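You operate a simulated robot arm through the tools that you are given. There is no shell and no other tool.

You are at the controls of a simulated robot arm. One attempt, no reset.

JOB
Raise the aerials, scan, and set the receiver to the clear channel.
Fine: switch on the splitter and the scanner and leave them on; the microphones stay off; boost, mute and fader stay.

The check looks at the end state, three seconds after you hand in, the way a careful person would. Anything else that was tipped, shoved, dropped, spilled or broken makes it a failure.

ROBOT AND FRAMES
A 7-joint arm with a two-finger parallel gripper, fixed in place. Base frame: the origin is at the foot of the arm, x ahead of it, y to its left, z up. Readings come in mm, degrees, newtons and seconds.
Its first joint turns from -166.0 to 166.0 degrees. Payload 4.4 kg.
The tool frame sits at the grasp point between the pads (the TCP): z along the fingers, y along the line on which they close. The tips reach 23 mm beyond it. The gripper opens to 94 mm. The fingers are 38 mm wide and 10 mm thick; the gripper's body (54 by 96 mm) begins 39 mm behind the TCP.
Orientation is told as [roll, pitch, yaw] about the base's x, y, z axes, in that order, counted from this pose: with the fingers straight down and closing along the base's y, the tool's x points along the base's -x, its y along +y and its z along -z.

CONTROLS
- The arm moves only by the tool apply_moves. Its argument "rows" is a list that holds one entry, the list of rows, each a list of 6 numbers: the shift along the tool's x, y, z in units of 50 mm (1.0 is 50 mm), then the turn, a rotation vector about the tool's x, y, z in units of 6 degrees (1.0 is 6 degrees). In form: [[[tx, ty, tz, rx, ry, rz], ...]]. A call has 1 to 20 rows; each row shifts and turns the commanded pose from where the row before left it, along the tool's axes as they then stand. "fingers" is the closure in counts, from 0 (fully open) to 255 (shut), set as the call begins (left out, the last holds). A call with a number of a shift or a turn outside -1 to 1 is refused whole. Each row takes 0.2 s and may step no farther than 50 mm and 8.6 degrees from the row before; otherwise, or with a gripper value out of range, the whole call is refused. A pose out of reach is approached as far as the arm can. The call stops where the force on the tool passes 70 N (or 10 N more than at its start, if that is more) or the arm is blocked; 0.2 s more then pass. Each finger travels about 72 mm/s and halts on what it meets, pressing with about 42 N; the grip force reading is that of the motor and also rises with nothing between the fingers. The clock runs only during rows and for 0.2 s after the last one: add rows that do not move to give the fingers time. The reply holds the time, the measured pose of the TCP, the force on the tool along the base axes, the opening and the grip force, in the units named above and with some noise, with the torque about the TCP (base axes, N m) and any sound that the robot's microphone picked up.
- Cameras (640 x 400 px; columns grow to the right, rows downward): "scene" is fixed at [219.1, -652.5, 1209.3]; the picture's right is [0.70, -0.71, 0.00], its down [-0.15, -0.14, -0.98] and it looks along [0.70, 0.69, -0.20] (base axes); focal length 338 px, centre (320, 200). "wrist" rides on the gripper at [86, 16, -75] in the tool frame; the picture's right is [-0.18, 0.98, 0.00], its down [-0.58, -0.11, -0.81] and it looks along [-0.79, -0.15, 0.59] (tool axes); focal length 243 px, centre (320, 200). There is no depth. A picture from a camera that has moved, and an enlarged one, comes with that camera's place and axes in the base frame and with its lens.
- capture(camera): a new picture of that camera. It takes no simulated time.
- zoom(camera, box): a new picture of the part [left, top, right, bottom] of that camera's present view, enlarged. It takes no simulated time.
- close_job(): hands the job in; it is judged then, once.

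Nothing tells you positions but the pictures and the camera data. Unless the task says otherwise, let go and move clear before handing in.

The tools are called as a command line: name --argument value ..., lists and objects as JSON in quotes. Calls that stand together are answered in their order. apply_moves: Moves the arm, as the interface text tells. Its arguments: {"type":"object","properties":{"rows":{"type":"array","items":{"type":"array","items":{"type":"array","items":{"type":"number"}}}},"fingers":{"type":"number"}},"required":["rows"]} The other tools are called the same way: capture (camera) takes a picture; zoom (camera, box) takes an enlarged picture of a part of a camera's view; close_job () hands the job in.

At the start:

```text
t: 0.0
tcp_pos: [604.1, 421.0, 1144.8]
ee_rot: [0.0, 0.0, 0.0]
force: [0.2, -0.1, -0.3]
moment: [-0.03, -0.02, 0.01]
finger_gap: 94.0
grasp_force: 0.0
```

scene: 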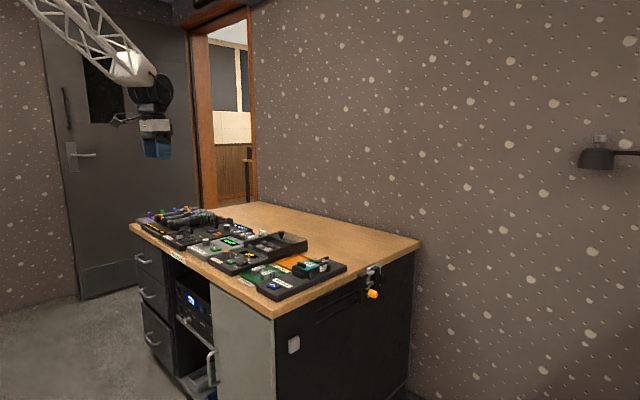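
wrist: 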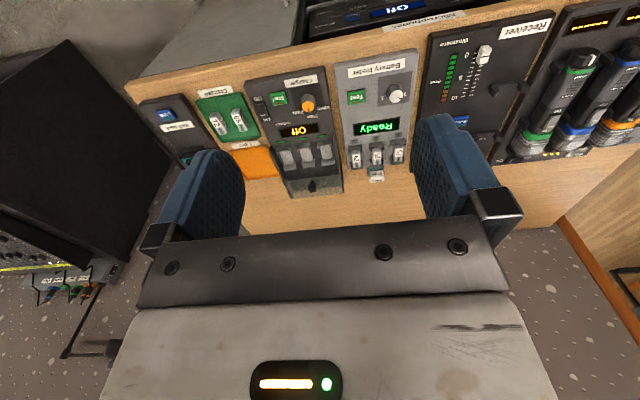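

I see a desk with several panels (charger, battery tester, receiver, microphones) and a possible splitter/scanner elsewhere. I'll take enlarged pictures first to read the labels.

capture --camera "wrist"

zoom --camera "scene" --box '[120, 190, 360, 340]'

zoom --camera "wrist" --box '[400, 0, 640, 150]'

zoom --camera "wrist" --box '[130, 60, 430, 210]'

zoom --camera "scene" --box '[120, 240, 320, 400]'

```text
taken
camera wrist: at [519.7, 439.1, 1220.0], right [0.18, 0.98, 0.0], down [0.58, -0.11, 0.81], along [0.79, -0.15, -0.59], focal length 243 px, centre (320, 200)
```

wrist: 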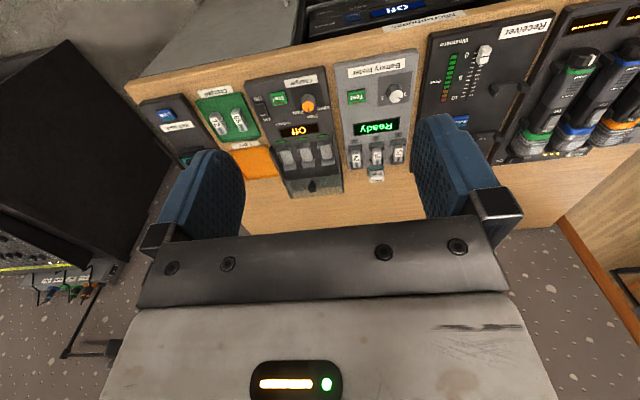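

```text
2.67 times, centred on (240, 265) of scene
camera zoom: at [219.1, -652.5, 1209.3], right [0.7, -0.71, 0.0], down [-0.15, -0.14, -0.98], along [0.7, 0.69, -0.2], focal length 900 px, centre (533, 27)
```

zoom: 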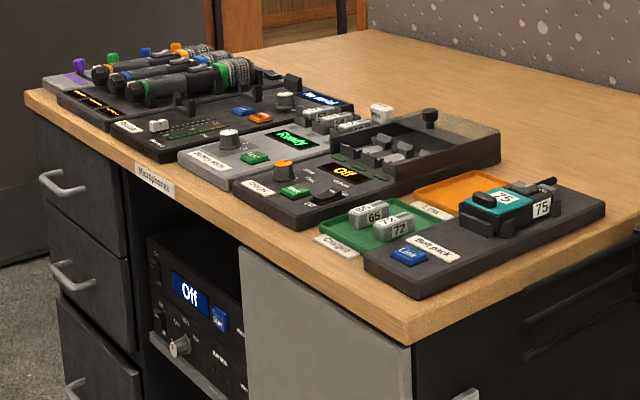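

```text
2.67 times, centred on (520, 75) of wrist
camera zoom: at [519.7, 439.1, 1220.0], right [0.18, 0.98, 0.0], down [0.58, -0.11, 0.81], along [0.79, -0.15, -0.59], focal length 647 px, centre (-213, 533)
```

zoom: 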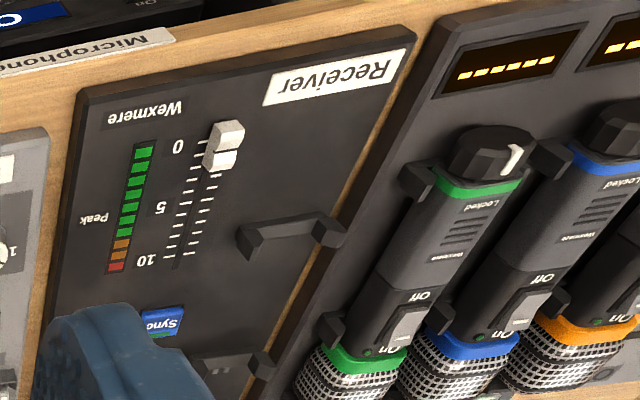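

```text
2.13 times, centred on (280, 135) of wrist
camera zoom: at [519.7, 439.1, 1220.0], right [0.18, 0.98, 0.0], down [0.58, -0.11, 0.81], along [0.79, -0.15, -0.59], focal length 518 px, centre (405, 339)
```

zoom: 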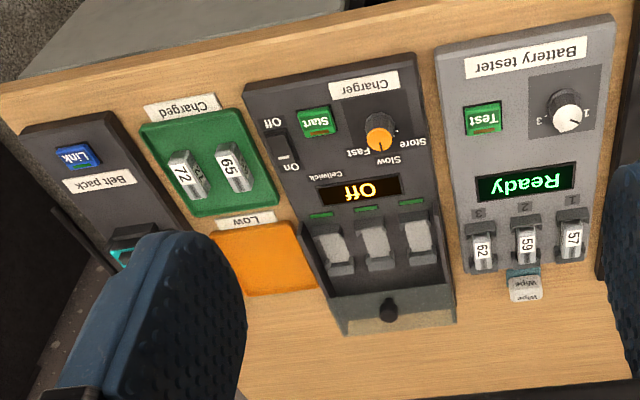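

```text
2.50 times, centred on (220, 320) of scene
camera zoom: at [219.1, -652.5, 1209.3], right [0.7, -0.71, 0.0], down [-0.15, -0.14, -0.98], along [0.7, 0.69, -0.2], focal length 844 px, centre (570, -100)
```

zoom: 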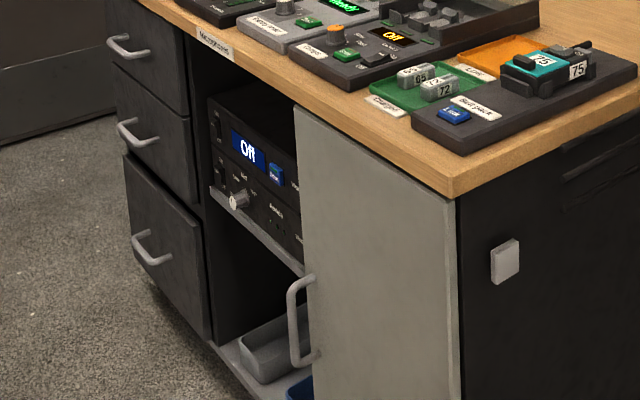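

The desk's front edge is about x≈706 and its top about z≈733. I'll look closer at the left part of the wrist view, the side of the desk and the bay below.

zoom --camera "wrist" --box '[0, 20, 200, 360]'

zoom --camera "scene" --box '[300, 230, 440, 400]'

zoom --camera "scene" --box '[130, 200, 250, 275]'

zoom --camera "scene" --box '[165, 270, 225, 350]'

zoom --camera "wrist" --box '[280, 0, 480, 60]'

zoom --camera "scene" --box '[540, 110, 640, 190]'

```text
1.18 times, centred on (100, 190) of wrist
camera zoom: at [519.7, 439.1, 1220.0], right [0.18, 0.98, 0.0], down [0.58, -0.11, 0.81], along [0.79, -0.15, -0.59], focal length 285 px, centre (579, 212)
```

zoom: 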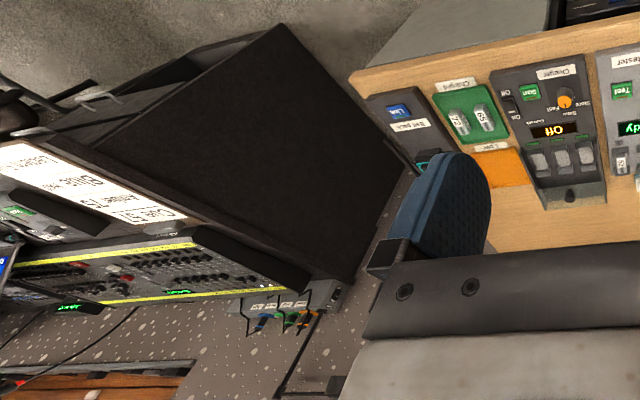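

```text
2.35 times, centred on (370, 315) of scene
camera zoom: at [219.1, -652.5, 1209.3], right [0.7, -0.71, 0.0], down [-0.15, -0.14, -0.98], along [0.7, 0.69, -0.2], focal length 794 px, centre (202, -71)
```

zoom: 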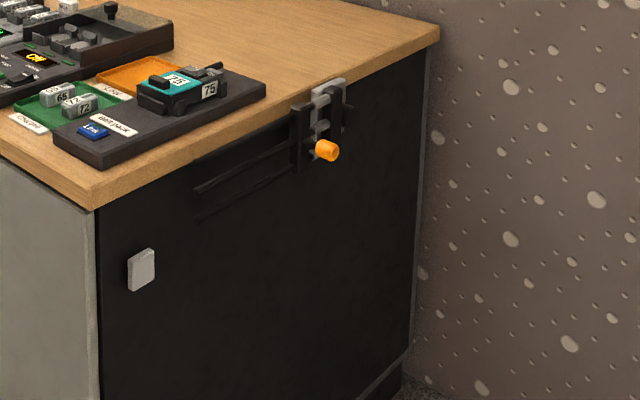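

```text
5.33 times, centred on (190, 238) of scene
camera zoom: at [219.1, -652.5, 1209.3], right [0.7, -0.71, 0.0], down [-0.15, -0.14, -0.98], along [0.7, 0.69, -0.2], focal length 1800 px, centre (1013, 0)
```

zoom: 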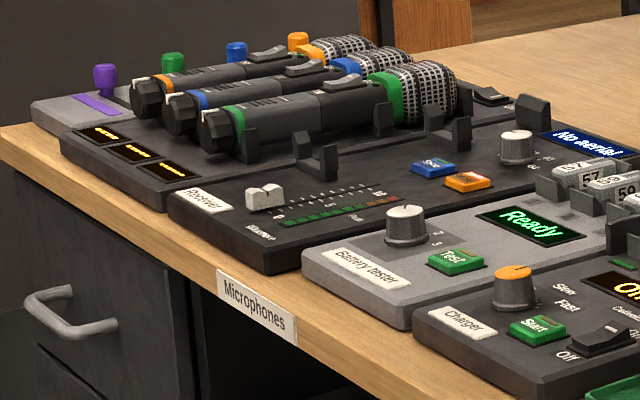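

```text
5.00 times, centred on (195, 310) of scene
camera zoom: at [219.1, -652.5, 1209.3], right [0.7, -0.71, 0.0], down [-0.15, -0.14, -0.98], along [0.7, 0.69, -0.2], focal length 1688 px, centre (945, -350)
```

zoom: 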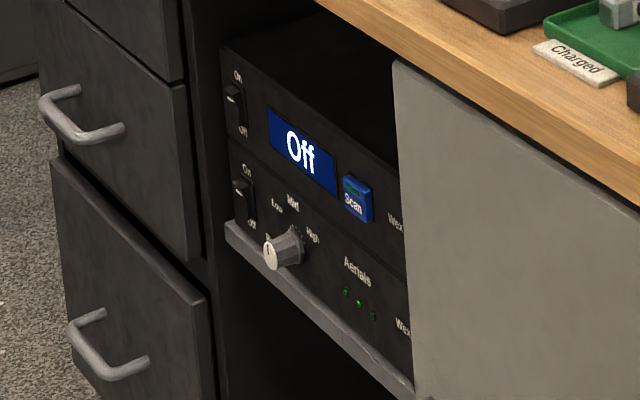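

```text
3.20 times, centred on (380, 30) of wrist
camera zoom: at [519.7, 439.1, 1220.0], right [0.18, 0.98, 0.0], down [0.58, -0.11, 0.81], along [0.79, -0.15, -0.59], focal length 776 px, centre (128, 744)
```

zoom: 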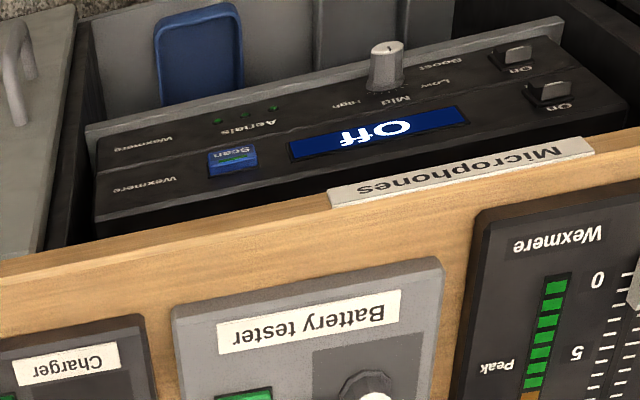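

```text
5.00 times, centred on (590, 150) of scene
camera zoom: at [219.1, -652.5, 1209.3], right [0.7, -0.71, 0.0], down [-0.15, -0.14, -0.98], along [0.7, 0.69, -0.2], focal length 1688 px, centre (-1030, 450)
```

zoom: 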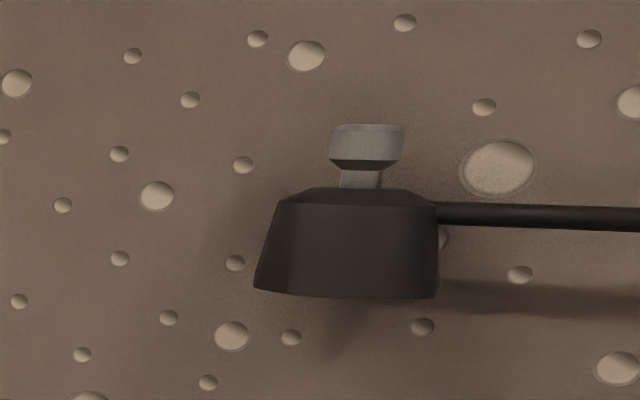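

The receiver shows "No aerial" and sits around x≈740–1060, y≈700; the scanner and splitter are in the bay under the desk top. I'll swing the arm left up high to view the receiver and its aerials.

apply_moves --rows '[[[0.5, 1, 0, 0, 0, 0], [0.5, 1, 0, 0, 0, 0], [0.5, 1, 0, 0, 0, 0], [0.5, 0.5, 0, 0, 0, 0]]]'

capture --camera "wrist"

```text
refused: row 1 steps farther than a row can; nothing moved
```

```text
taken
camera wrist: at [519.7, 439.1, 1220.0], right [0.18, 0.98, 0.0], down [0.58, -0.11, 0.81], along [0.79, -0.15, -0.59], focal length 243 px, centre (320, 200)
```

wrist: 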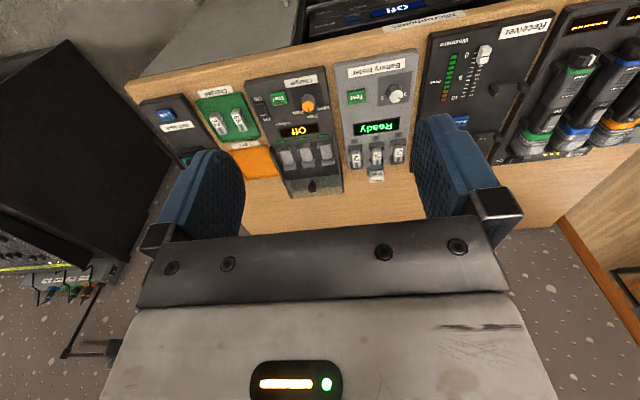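

The step was over 50 mm, so I'll keep each row under that. I'm still going left and back a bit to view the receiver.

apply_moves --rows '[[[0.4, 0.9, 0, 0, 0, 0], [0.4, 0.9, 0, 0, 0, 0], [0.4, 0.9, 0, 0, 0, 0], [0.4, 0.9, 0, 0, 0, 0], [0, 0, 0, 0, 0, 0]]]'

capture --camera "wrist"

capture --camera "scene"

```text
t: 1.2
tcp_pos: [523.4, 603.8, 1145.2]
ee_rot: [0.0, 0.0, 0.0]
force: [-0.3, 0.4, 0.5]
moment: [0.05, -0.05, 0.01]
finger_gap: 94.2
grasp_force: 0.0
```

```text
taken
camera wrist: at [437.4, 620.7, 1221.0], right [0.18, 0.98, 0.0], down [0.58, -0.11, 0.81], along [0.79, -0.15, -0.59], focal length 243 px, centre (320, 200)
```

wrist: 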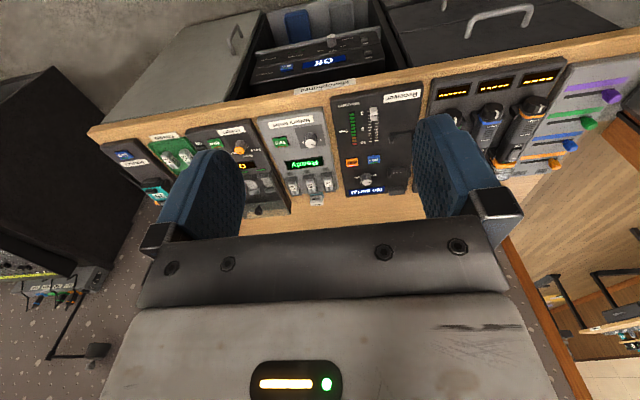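

```text
taken
```

scene: 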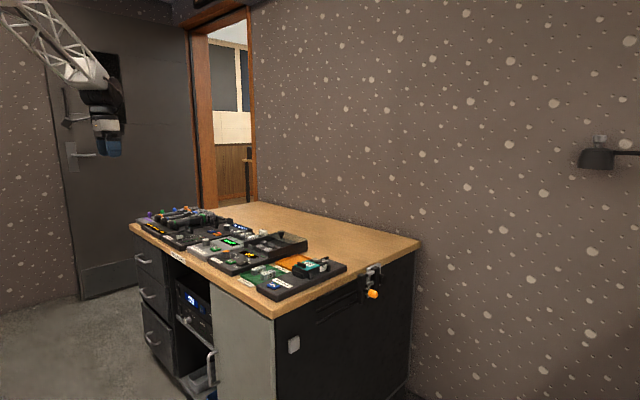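

zoom --camera "wrist" --box '[320, 70, 440, 210]'

zoom --camera "wrist" --box '[240, 0, 400, 100]'

zoom --camera "wrist" --box '[420, 50, 640, 190]'

```text
2.86 times, centred on (380, 140) of wrist
camera zoom: at [437.4, 620.7, 1221.0], right [0.18, 0.98, 0.0], down [0.58, -0.11, 0.81], along [0.79, -0.15, -0.59], focal length 693 px, centre (149, 371)
```

zoom: 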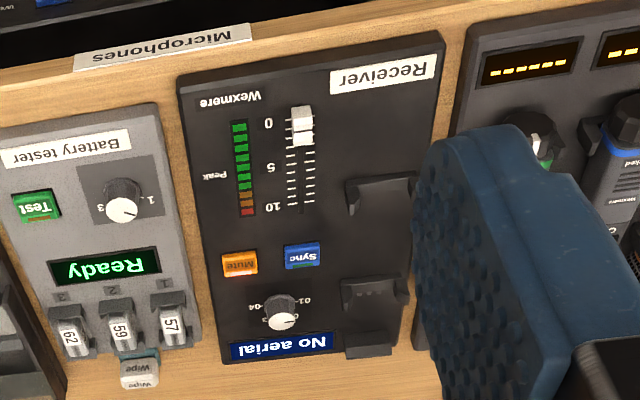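

```text
4.00 times, centred on (320, 50) of wrist
camera zoom: at [437.4, 620.7, 1221.0], right [0.18, 0.98, 0.0], down [0.58, -0.11, 0.81], along [0.79, -0.15, -0.59], focal length 970 px, centre (320, 800)
```

zoom: 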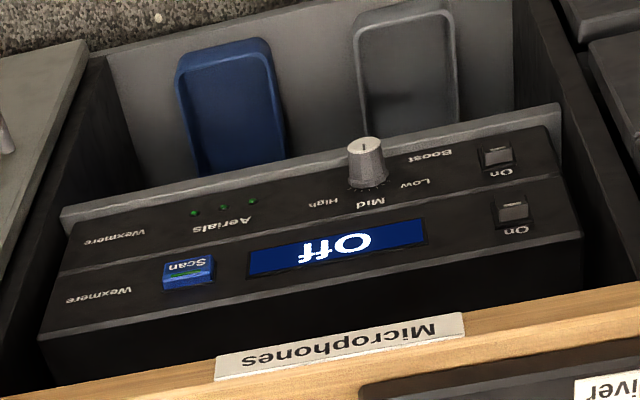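

```text
2.86 times, centred on (530, 120) of wrist
camera zoom: at [437.4, 620.7, 1221.0], right [0.18, 0.98, 0.0], down [0.58, -0.11, 0.81], along [0.79, -0.15, -0.59], focal length 693 px, centre (-280, 429)
```

zoom: 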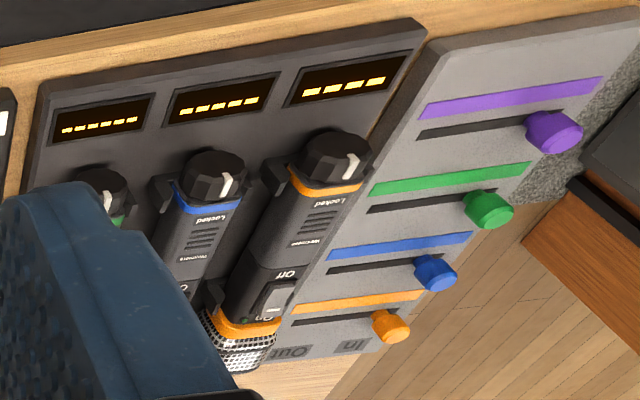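

The receiver has a fader, mute, sync, a channel knob and an empty cradle, and I see no aerial on it. The clamped bar with the orange knob on the right side of the desk may be the aerial bar, so I'll swing right to view it.

apply_moves --rows '[[[0, -0.98, 0, 0, 0, 0], [0, -0.98, 0, 0, 0, 0], [0, -0.98, 0, 0, 0, 0], [0, -0.98, 0, 0, 0, 0], [0, -0.98, 0, 0, 0, 0], [0, -0.98, 0, 0, 0, 0], [0, -0.98, 0, 0, 0, 0], [0, -0.98, 0, 0, 0, 0], [0, -0.98, 0, 0, 0, 0], [0, -0.98, 0, 0, 0, 0], [0, -0.98, 0, 0, 0, 0], [0, -0.98, 0, 0, 0, 0], [0, -0.98, 0, 0, 0, 0], [0, -0.98, 0, 0, 0, 0], [0, 0, 0, 0, 0, 0]]]'

capture --camera "wrist"

capture --camera "scene"

```text
t: 4.4
tcp_pos: [527.4, -82.7, 1145.4]
ee_rot: [0.0, 0.0, 0.1]
force: [-0.7, -0.1, 0.0]
moment: [-0.01, -0.03, 0.0]
finger_gap: 94.0
grasp_force: 0.0
```

```text
taken
camera wrist: at [441.6, -65.7, 1219.3], right [0.18, 0.98, 0.0], down [0.58, -0.11, 0.81], along [0.79, -0.15, -0.59], focal length 243 px, centre (320, 200)
```

wrist: 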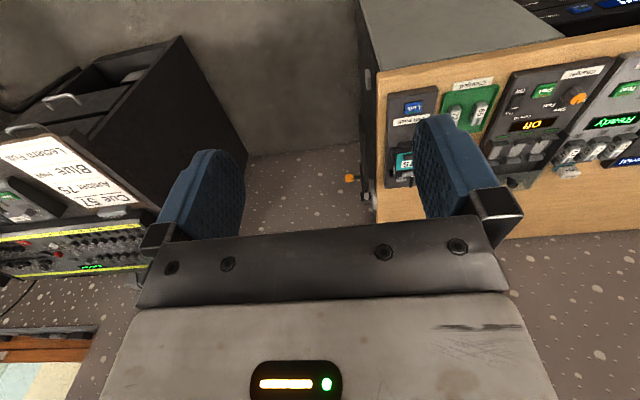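

```text
taken
```

scene: 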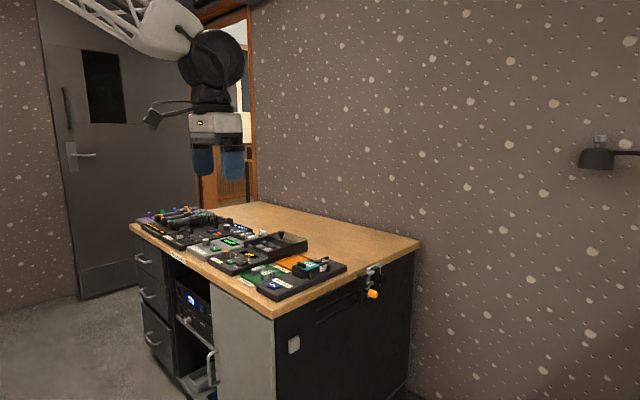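

zoom --camera "wrist" --box '[320, 60, 440, 220]'

zoom --camera "scene" --box '[330, 255, 400, 310]'

zoom --camera "wrist" --box '[0, 120, 160, 280]'

```text
2.50 times, centred on (380, 140) of wrist
camera zoom: at [441.6, -65.7, 1219.3], right [0.18, 0.98, 0.0], down [0.58, -0.11, 0.81], along [0.79, -0.15, -0.59], focal length 606 px, centre (170, 350)
```

zoom: 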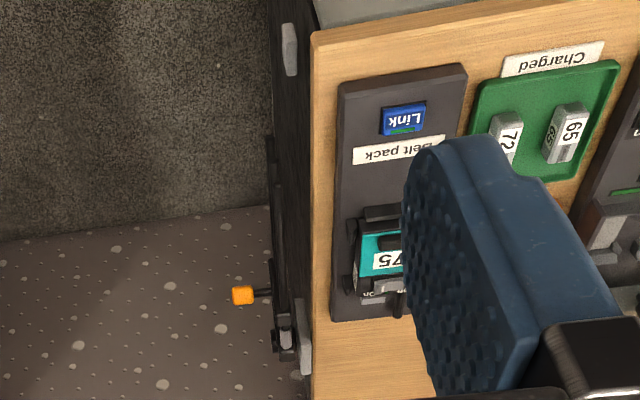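

```text
7.27 times, centred on (365, 282) of scene
camera zoom: at [219.1, -652.5, 1209.3], right [0.7, -0.71, 0.0], down [-0.15, -0.14, -0.98], along [0.7, 0.69, -0.2], focal length 2455 px, centre (-7, -400)
```

zoom: 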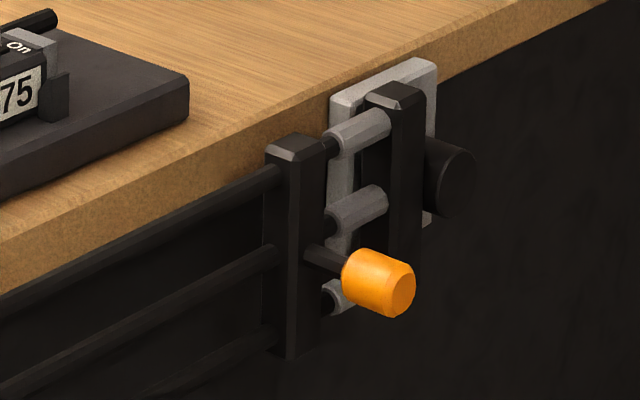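

```text
2.50 times, centred on (80, 200) of wrist
camera zoom: at [441.6, -65.7, 1219.3], right [0.18, 0.98, 0.0], down [0.58, -0.11, 0.81], along [0.79, -0.15, -0.59], focal length 606 px, centre (920, 200)
```

zoom: 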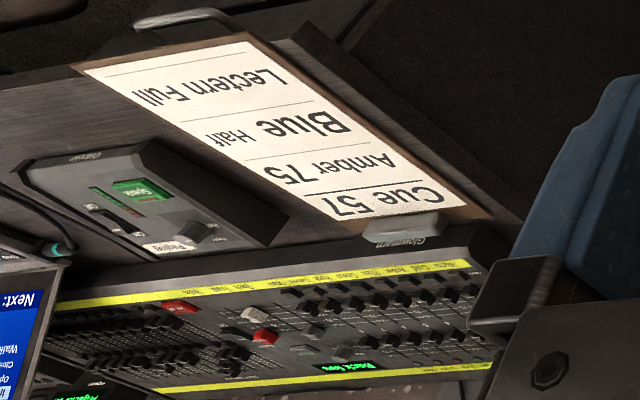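

The side device looks like three aerial rods on a block, folded flat and pointing to the front, with an orange grip peg sticking out toward -y at about (1050, -82, 690) and a hub behind it. I'll move closer for a better look before planning the lift.

apply_moves --rows '[[[-0.68, 0, 0.6, 0, 0, 0], [-0.68, 0, 0.6, 0, 0, 0], [-0.68, 0, 0.6, 0, 0, 0], [-0.68, 0, 0.6, 0, 0, 0], [-0.68, 0, 0.6, 0, 0, 0], [-0.68, 0, 0.6, 0, 0, 0], [-0.68, 0, 0.6, 0, 0, 0], [-0.68, 0, 0.6, 0, 0, 0], [0, 0, 0, 0, 0, 0]]]' --fingers 255

capture --camera "wrist"

capture --camera "scene"

```text
t: 6.4
tcp_pos: [796.1, -81.8, 907.3]
ee_rot: [-0.1, 0.0, 0.0]
force: [0.9, 0.0, -0.6]
moment: [-0.02, -0.01, 0.02]
finger_gap: 0.1
grasp_force: 42.4
```

```text
taken
camera wrist: at [710.4, -65.1, 981.6], right [0.18, 0.98, 0.0], down [0.58, -0.11, 0.81], along [0.79, -0.15, -0.59], focal length 243 px, centre (320, 200)
```

wrist: 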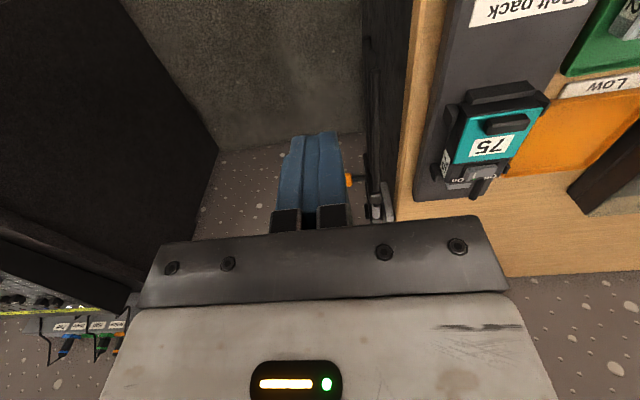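

```text
taken
```

scene: 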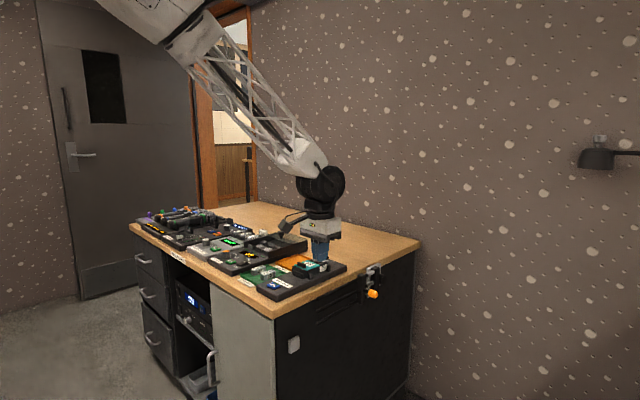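

I'm moving to the right of the desk and tilting the tool forward so the wrist camera sees the aerial clamp from the front.

apply_moves --rows '[[[0, -1, 0, 0, 0, 0], [0, -1, 0, 0, 0, 0], [0, -0.6, 0, 0, -1, 0], [0, 0, 0, 0, -1, 0], [0, 0, 0, 0, -1, 0], [0, 0, 0, 0, -1, 0], [0, 0, 0, 0, -1, 0], [0, 0, 0, 0, -1, 0], [0, 0, 0, 0, 0, 0]]]'

capture --camera "wrist"

capture --camera "scene"

```text
t: 8.4
tcp_pos: [796.4, -216.1, 905.4]
ee_rot: [0.1, -36.0, -0.1]
force: [-0.2, -0.7, 0.3]
moment: [0.02, 0.06, 0.01]
finger_gap: 0.0
grasp_force: 42.2
```

```text
taken
camera wrist: at [683.6, -197.5, 914.8], right [0.15, 0.98, 0.11], down [0.0, -0.11, 0.99], along [0.99, -0.15, -0.01], focal length 243 px, centre (320, 200)
```

wrist: 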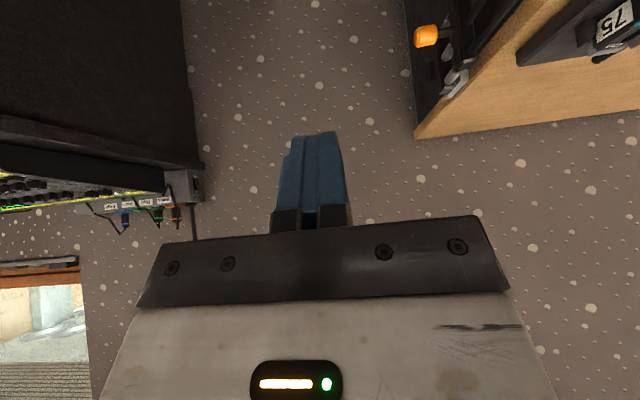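

```text
taken
```

scene: 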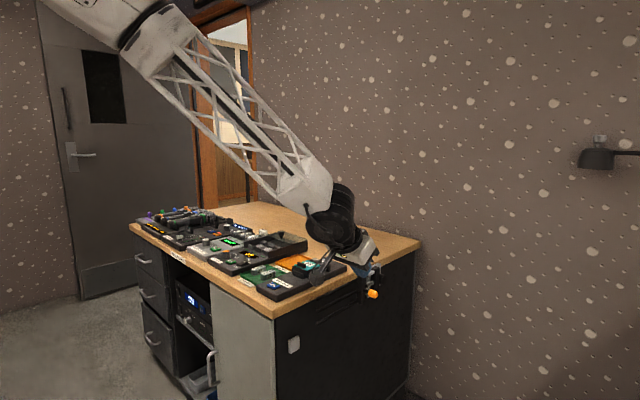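

apply_moves --rows '[[[0.44, 0, 0.607, 0, 0, 0], [0.44, 0, 0.607, 0, 0, 0], [0.44, 0, 0.607, 0, 0, 0], [0.44, 0, 0.607, 0, 0, 0], [0, 0, 0, 0, 0, 0]]]'

capture --camera "wrist"

zoom --camera "wrist" --box '[360, 40, 560, 165]'

```text
t: 9.6
tcp_pos: [797.0, -213.2, 756.0]
ee_rot: [-0.1, -36.1, -0.1]
force: [-0.1, 0.0, -0.4]
moment: [0.05, 0.0, -0.01]
finger_gap: 0.1
grasp_force: 41.6
```

```text
taken
camera wrist: at [684.4, -196.0, 766.2], right [0.15, 0.98, 0.11], down [0.0, -0.11, 0.99], along [0.99, -0.15, -0.01], focal length 243 px, centre (320, 200)
```

wrist: 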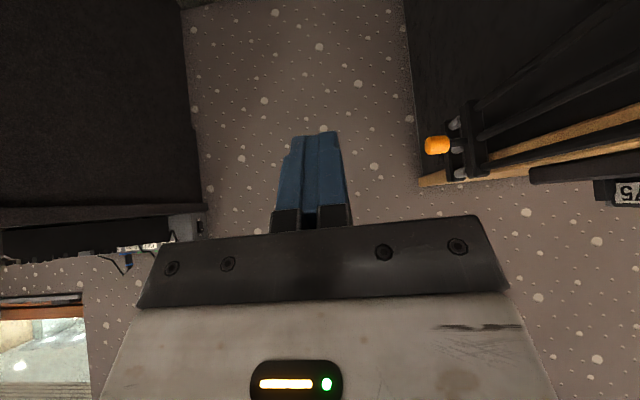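

```text
3.20 times, centred on (460, 102) of wrist
camera zoom: at [684.4, -196.0, 766.2], right [0.15, 0.98, 0.11], down [0.0, -0.11, 0.99], along [0.99, -0.15, -0.01], focal length 776 px, centre (-128, 512)
```

zoom: 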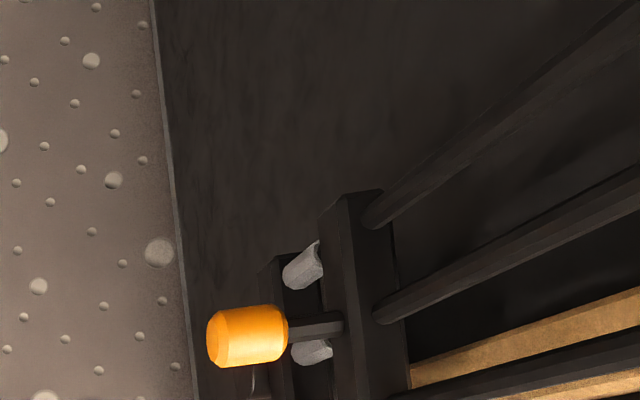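

Triangulating gives the orange grip at about (1031, -81, 706). I'll zoom harder on the hub to understand how the aerial bar pivots.

zoom --camera "scene" --box '[355, 258, 395, 308]'

zoom --camera "wrist" --box '[415, 95, 495, 195]'

zoom --camera "scene" --box '[300, 270, 380, 330]'

```text
8.00 times, centred on (375, 283) of scene
camera zoom: at [219.1, -652.5, 1209.3], right [0.7, -0.71, 0.0], down [-0.15, -0.14, -0.98], along [0.7, 0.69, -0.2], focal length 2700 px, centre (-120, -464)
```

zoom: 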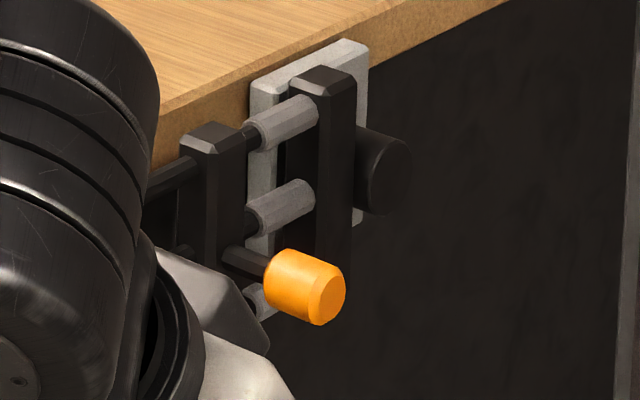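

```text
4.00 times, centred on (455, 145) of wrist
camera zoom: at [684.4, -196.0, 766.2], right [0.15, 0.98, 0.11], down [0.0, -0.11, 0.99], along [0.99, -0.15, -0.01], focal length 970 px, centre (-220, 420)
```

zoom: 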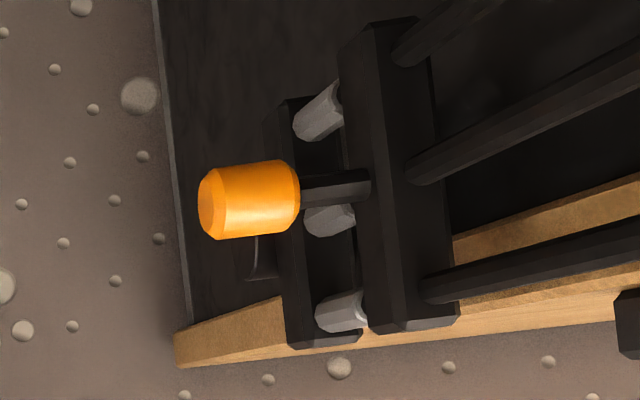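

```text
6.67 times, centred on (340, 300) of scene
camera zoom: at [219.1, -652.5, 1209.3], right [0.7, -0.71, 0.0], down [-0.15, -0.14, -0.98], along [0.7, 0.69, -0.2], focal length 2250 px, centre (187, -467)
```

zoom: 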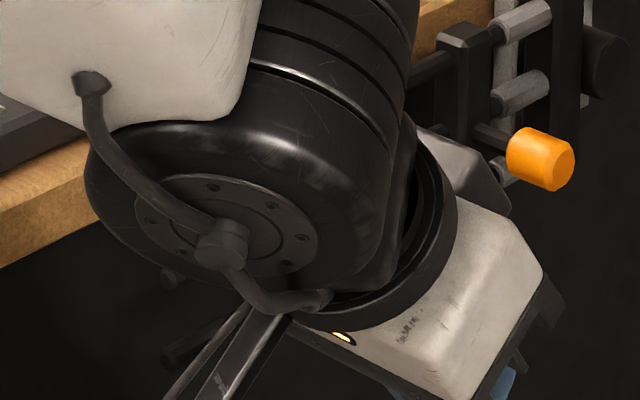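

The hub (axis along y) seems to be behind the rear bar near x≈1140, z≈705, so lifting the orange grip about 107 mm from it through an arc should raise the rods. I'll turn the gripper 90° about its axis so it stays slim next to the rods, and tilt it further forward.

apply_moves --rows '[[[0, 0, 0, 0, 0, -1], [0, 0, 0, 0, 0, -1], [0, 0, 0, 0, 0, -1], [0, 0, 0, 0, 0, -1], [0, 0, 0, 0, 0, -1], [0, 0, 0, 0, 0, -1], [0, 0, 0, 0, 0, -1], [0, 0, 0, 0, 0, -1], [0, 0, 0, 0, 0, -1], [0, 0, 0, 0, 0, -1], [0, 0, 0, 0, 0, -1], [0, 0, 0, 0, 0, -1], [0, 0, 0, 0, 0, -1], [0, 0, 0, 0, 0, -1], [0, 0, 0, 0, 0, -1], [0, 0, 0, 1, 0, 0], [0, 0, 0, 1, 0, 0], [0, 0, 0, 1, 0, 0], [0, 0, 0, 0.3, 0, 0], [0, 0, 0, 0, 0, 0]]]' --fingers 119

capture --camera "wrist"

capture --camera "scene"

```text
t: 13.8
tcp_pos: [800.7, -213.2, 762.3]
ee_rot: [-43.1, 0.0, 89.8]
force: [-0.1, -0.2, 0.3]
moment: [0.0, -0.02, 0.04]
finger_gap: 50.0
grasp_force: 0.1
out of reach, approached as far as the arm can: row 17, 18, 19
```

```text
taken
camera wrist: at [739.6, -298.9, 806.5], right [-0.72, 0.19, -0.67], down [-0.47, 0.58, 0.66], along [0.52, 0.79, -0.33], focal length 243 px, centre (320, 200)
```

wrist: 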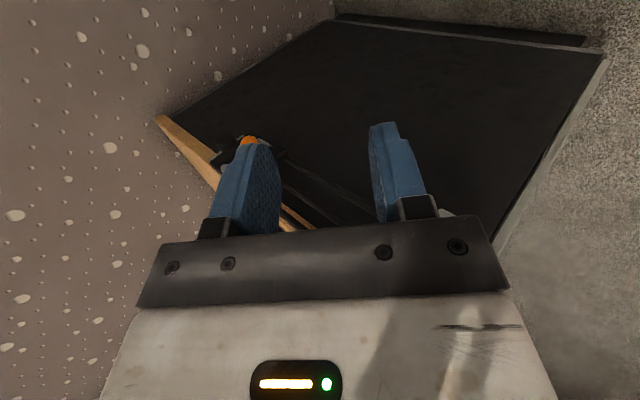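

```text
taken
```

scene: 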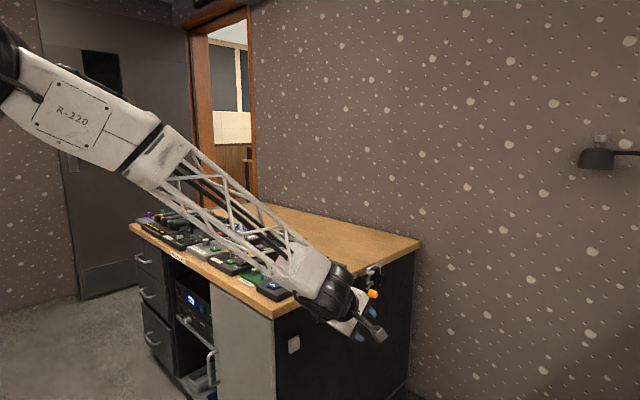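

The rotation worked, but the pitch stopped at about 43°. I'll back the commanded tilt off a little to see where the command stands, and slide toward the grip in y.

apply_moves --rows '[[[0, 0, 0, -1, 0, 0], [0, 0, 0, -1, 0, 0], [-0.6, 0, 0, 0, 0, 0], [-0.6, 0, 0, 0, 0, 0], [0, 0, 0, 0, 0, 0]]]'

```text
t: 15.0
tcp_pos: [799.5, -153.2, 762.2]
ee_rot: [-31.8, 0.0, 89.9]
force: [0.0, -0.4, 0.3]
moment: [-0.05, 0.0, 0.0]
finger_gap: 50.0
grasp_force: 0.1
```

apply_moves --rows '[[[-0.29, -0.73, 0.053, 0, 0, 0], [-0.29, -0.73, 0.053, 0, 0, 0], [-0.29, -0.73, 0.053, 0, 0, 0], [-0.29, -0.73, 0.053, 0, 0, 0], [0, 0, 0, 1, 0, 0], [0, 0, 0, 1, 0, 0], [0, 0, 0, 1, 0, 0], [0, 0, 0, 1, 0, 0], [0, 0, 0, 0, 0, 0]]]'

capture --camera "wrist"

capture --camera "scene"

```text
t: 17.0
tcp_pos: [942.1, -94.6, 844.6]
ee_rot: [-53.7, 0.0, 89.9]
force: [0.0, 0.5, 0.9]
moment: [-0.01, 0.01, 0.04]
finger_gap: 50.0
grasp_force: 0.1
out of reach, approached as far as the arm can: row 8
```

```text
taken
camera wrist: at [872.1, -180.5, 874.9], right [-0.58, 0.19, -0.79], down [-0.58, 0.58, 0.56], along [0.57, 0.79, -0.23], focal length 243 px, centre (320, 200)
```

wrist: 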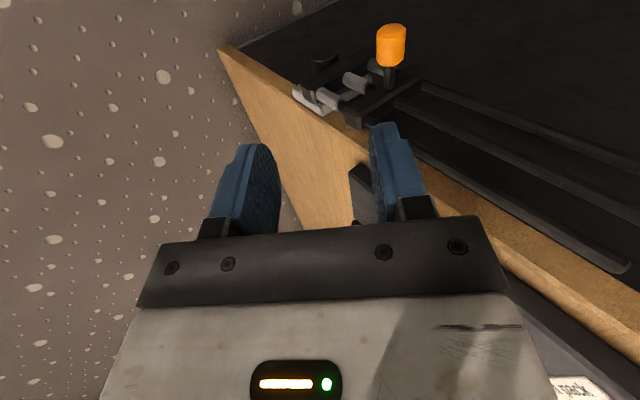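

```text
taken
```

scene: 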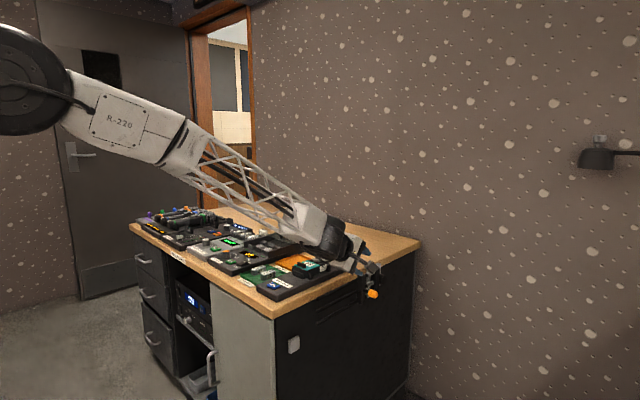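

zoom --camera "wrist" --box '[270, 10, 450, 130]'

zoom --camera "scene" --box '[300, 220, 400, 310]'

```text
3.33 times, centred on (360, 70) of wrist
camera zoom: at [872.1, -180.5, 874.9], right [-0.58, 0.19, -0.79], down [-0.58, 0.58, 0.56], along [0.57, 0.79, -0.23], focal length 809 px, centre (187, 633)
```

zoom: 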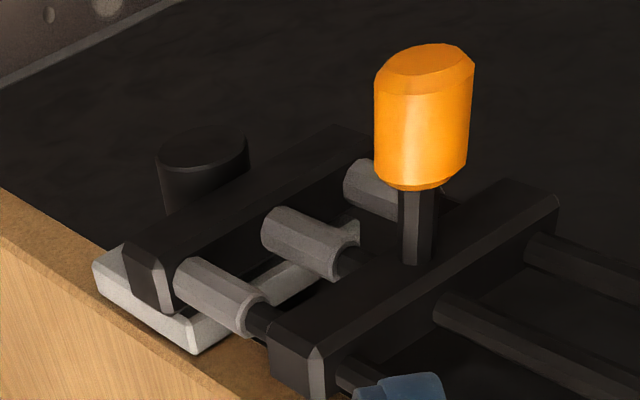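

```text
4.44 times, centred on (350, 265) of scene
camera zoom: at [219.1, -652.5, 1209.3], right [0.7, -0.71, 0.0], down [-0.15, -0.14, -0.98], along [0.7, 0.69, -0.2], focal length 1500 px, centre (187, -89)
```

zoom: 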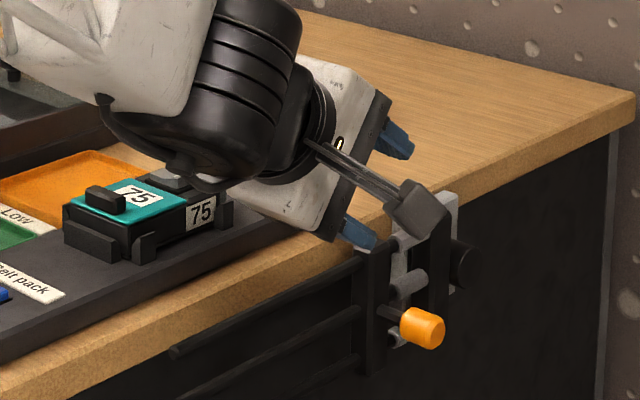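

The hub is clearly visible: its axis is along y, about (1135, ·, 704), and the grip peg is at (1031, -79, 704) on a 104 mm arm. I'll yaw the tool about 24° so that the wrist stays off to the right of the rods' sweep, then go to a pre-approach point.

apply_moves --rows '[[[0, 0, 0, 0, -0.806, -0.592], [0, 0, 0, 0, -0.806, -0.592], [0, 0, 0, 0, -0.806, -0.592], [0, 0, 0, 0, -0.806, -0.592], [0.187, 0.427, 0.343, 0, 0, 0], [0.187, 0.427, 0.343, 0, 0, 0], [0.187, 0.427, 0.343, 0, 0, 0], [0, 0, 0, 0, 0, 0]]]'

capture --camera "wrist"

zoom --camera "scene" --box '[240, 180, 440, 320]'

```text
t: 18.8
tcp_pos: [1041.8, -98.3, 856.4]
ee_rot: [-54.6, 0.5, 113.7]
force: [-0.4, -0.7, 0.9]
moment: [0.03, 0.05, -0.01]
finger_gap: 50.2
grasp_force: 0.2
out of reach, approached as far as the arm can: row 1, 2, 3, 4, 5, 6, 7
```

```text
taken
camera wrist: at [1014.2, -205.1, 887.4], right [-0.59, -0.07, -0.8], down [-0.78, 0.3, 0.55], along [0.2, 0.95, -0.23], focal length 243 px, centre (320, 200)
```

wrist: 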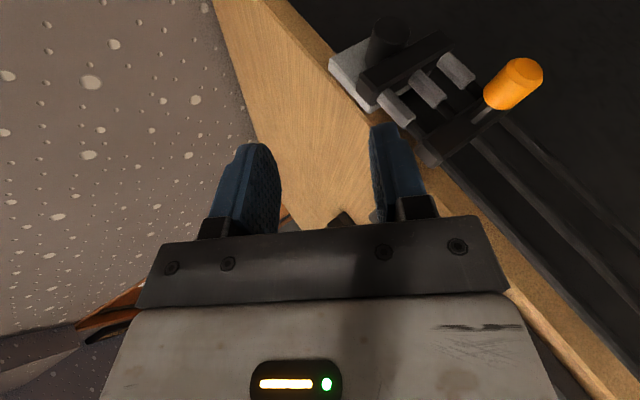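

```text
2.86 times, centred on (340, 250) of scene
camera zoom: at [219.1, -652.5, 1209.3], right [0.7, -0.71, 0.0], down [-0.15, -0.14, -0.98], along [0.7, 0.69, -0.2], focal length 964 px, centre (263, 57)
```

zoom: 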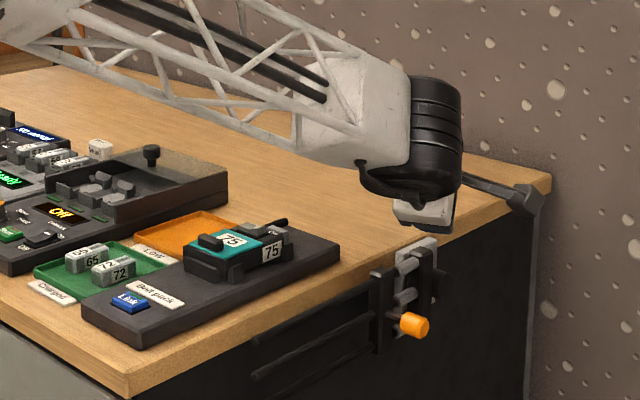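

The solver pushed the arm about 100 mm further out than I asked, because that orientation was out of reach there. I'll ease the yaw and tilt back to about 12° and 45° while clear above the peg, then check.

apply_moves --rows '[[[0, 0, 0, 0, 0.806, 0.592], [0, 0, 0, 0, 0.806, 0.592], [0, 0, 0, -0.8, 0, 0], [0, 0, 0, -0.8, 0, 0], [0, 0, 0, 0, 0, 0]]]'

```text
t: 20.0
tcp_pos: [1042.5, -99.3, 854.9]
ee_rot: [-46.2, 0.4, 101.9]
force: [-0.9, 0.0, -0.6]
moment: [-0.03, 0.03, 0.0]
finger_gap: 50.2
grasp_force: 0.1
```

apply_moves --rows '[[[-0.06, 0.755, 0, 0, 0, 0], [-0.06, 0.755, 0, 0, 0, 0], [-0.06, 0.755, 0, 0, 0, 0], [0, 0, 0, 0, 0, 0]]]'

capture --camera "wrist"

zoom --camera "scene" --box '[240, 180, 440, 320]'

```text
t: 21.0
tcp_pos: [963.9, -109.1, 773.9]
ee_rot: [-46.2, 0.5, 101.9]
force: [-0.8, -0.2, 0.3]
moment: [-0.01, 0.01, 0.02]
finger_gap: 50.0
grasp_force: 0.0
```

```text
taken
camera wrist: at [919.4, -205.7, 815.4], right [-0.7, 0.03, -0.71], down [-0.62, 0.47, 0.63], along [0.35, 0.88, -0.31], focal length 243 px, centre (320, 200)
```

wrist: 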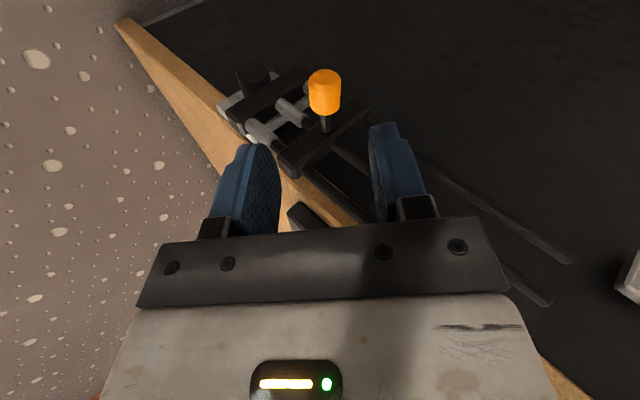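

```text
2.86 times, centred on (340, 250) of scene
camera zoom: at [219.1, -652.5, 1209.3], right [0.7, -0.71, 0.0], down [-0.15, -0.14, -0.98], along [0.7, 0.69, -0.2], focal length 964 px, centre (263, 57)
```

zoom: 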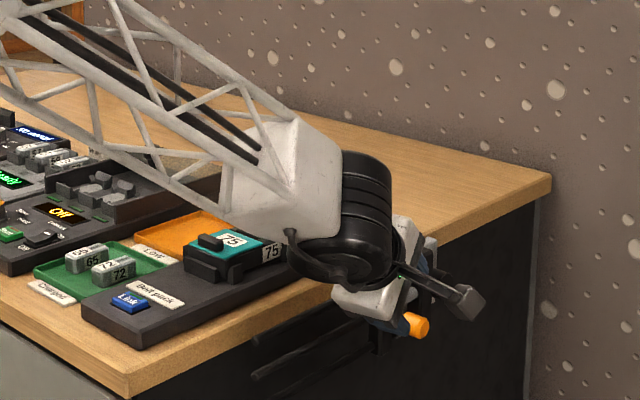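

The peg sits centered between the open fingers, right along the tool axis. I'll advance 100 mm along the axis to straddle it.

apply_moves --rows '[[[0, 0, 0.5, 0, 0, 0], [0, 0, 0.5, 0, 0, 0], [0, 0, 0.5, 0, 0, 0], [0, 0, 0.5, 0, 0, 0], [0, 0, 0, 0, 0, 0]]]'

capture --camera "wrist"

zoom --camera "scene" --box '[240, 200, 440, 340]'

```text
t: 22.2
tcp_pos: [1036.0, -92.4, 706.2]
ee_rot: [-46.2, 0.5, 102.0]
force: [0.1, -0.1, 0.4]
moment: [0.0, 0.03, -0.01]
finger_gap: 50.0
grasp_force: 0.1
```

```text
taken
camera wrist: at [991.9, -189.6, 746.3], right [-0.7, 0.03, -0.71], down [-0.62, 0.47, 0.63], along [0.35, 0.88, -0.31], focal length 243 px, centre (320, 200)
```

wrist: 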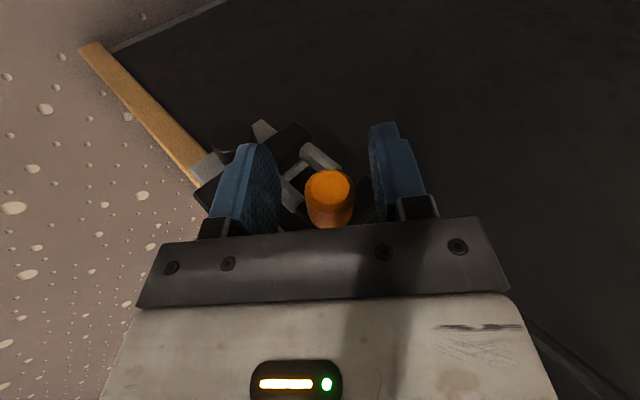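

```text
2.86 times, centred on (340, 270) of scene
camera zoom: at [219.1, -652.5, 1209.3], right [0.7, -0.71, 0.0], down [-0.15, -0.14, -0.98], along [0.7, 0.69, -0.2], focal length 964 px, centre (263, 0)
```

zoom: 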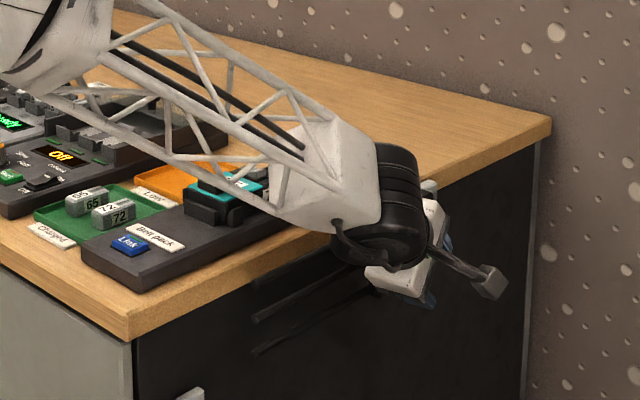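

The peg is straddled near the TCP. I'll close to a loose cage (about 32 mm gap on a 25 mm peg) and start lifting along the first 15° of the arc.

apply_moves --rows '[[[0, 0, 0, 0, 0, 0], [0, 0, 0, 0, 0, 0], [0.007, -0.214, -0.158, 0, 0, 0], [0.007, -0.214, -0.158, 0, 0, 0], [0, 0, 0, 0, 0, 0]]]' --fingers 168

capture --camera "wrist"

zoom --camera "scene" --box '[240, 200, 440, 340]'

```text
t: 23.4
tcp_pos: [1040.3, -94.1, 731.2]
ee_rot: [-46.2, 0.4, 101.9]
force: [-7.6, -3.2, -2.6]
moment: [0.01, 0.02, 0.03]
finger_gap: 35.2
grasp_force: 4.0
```

```text
taken
camera wrist: at [995.3, -190.8, 772.2], right [-0.7, 0.03, -0.71], down [-0.62, 0.47, 0.63], along [0.35, 0.88, -0.31], focal length 243 px, centre (320, 200)
```

wrist: 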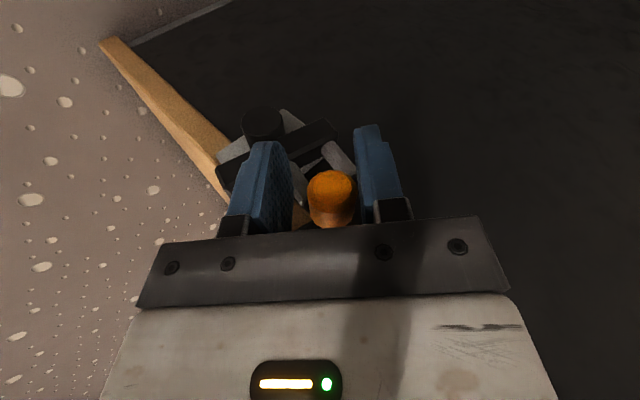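

```text
2.86 times, centred on (340, 270) of scene
camera zoom: at [219.1, -652.5, 1209.3], right [0.7, -0.71, 0.0], down [-0.15, -0.14, -0.98], along [0.7, 0.69, -0.2], focal length 964 px, centre (263, 0)
```

zoom: 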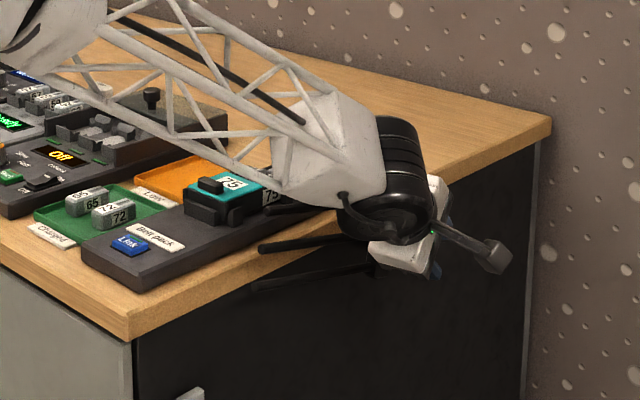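

The rods are lifting with little force (about 8 N). I'm continuing along the arc.

apply_moves --rows '[[[0.021, -0.247, -0.098, 0, 0, 0], [0.021, -0.247, -0.098, 0, 0, 0], [0.034, -0.262, -0.032, 0, 0, 0], [0.034, -0.262, -0.032, 0, 0, 0], [0, 0, 0, 0, 0, 0]]]'

capture --camera "wrist"

zoom --camera "scene" --box '[240, 180, 440, 320]'

```text
t: 24.6
tcp_pos: [1066.4, -92.1, 777.9]
ee_rot: [-46.1, 0.4, 101.8]
force: [-1.9, -2.6, -2.9]
moment: [0.0, -0.02, 0.04]
finger_gap: 33.7
grasp_force: 2.2
```

```text
taken
camera wrist: at [1022.0, -189.0, 817.8], right [-0.7, 0.03, -0.71], down [-0.62, 0.47, 0.63], along [0.35, 0.88, -0.31], focal length 243 px, centre (320, 200)
```

wrist: 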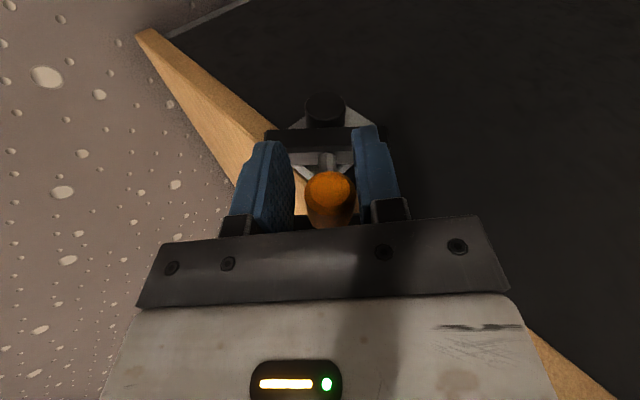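

```text
2.86 times, centred on (340, 250) of scene
camera zoom: at [219.1, -652.5, 1209.3], right [0.7, -0.71, 0.0], down [-0.15, -0.14, -0.98], along [0.7, 0.69, -0.2], focal length 964 px, centre (263, 57)
```

zoom: 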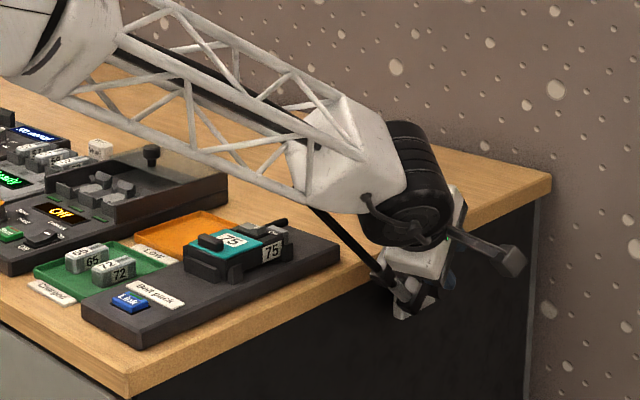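

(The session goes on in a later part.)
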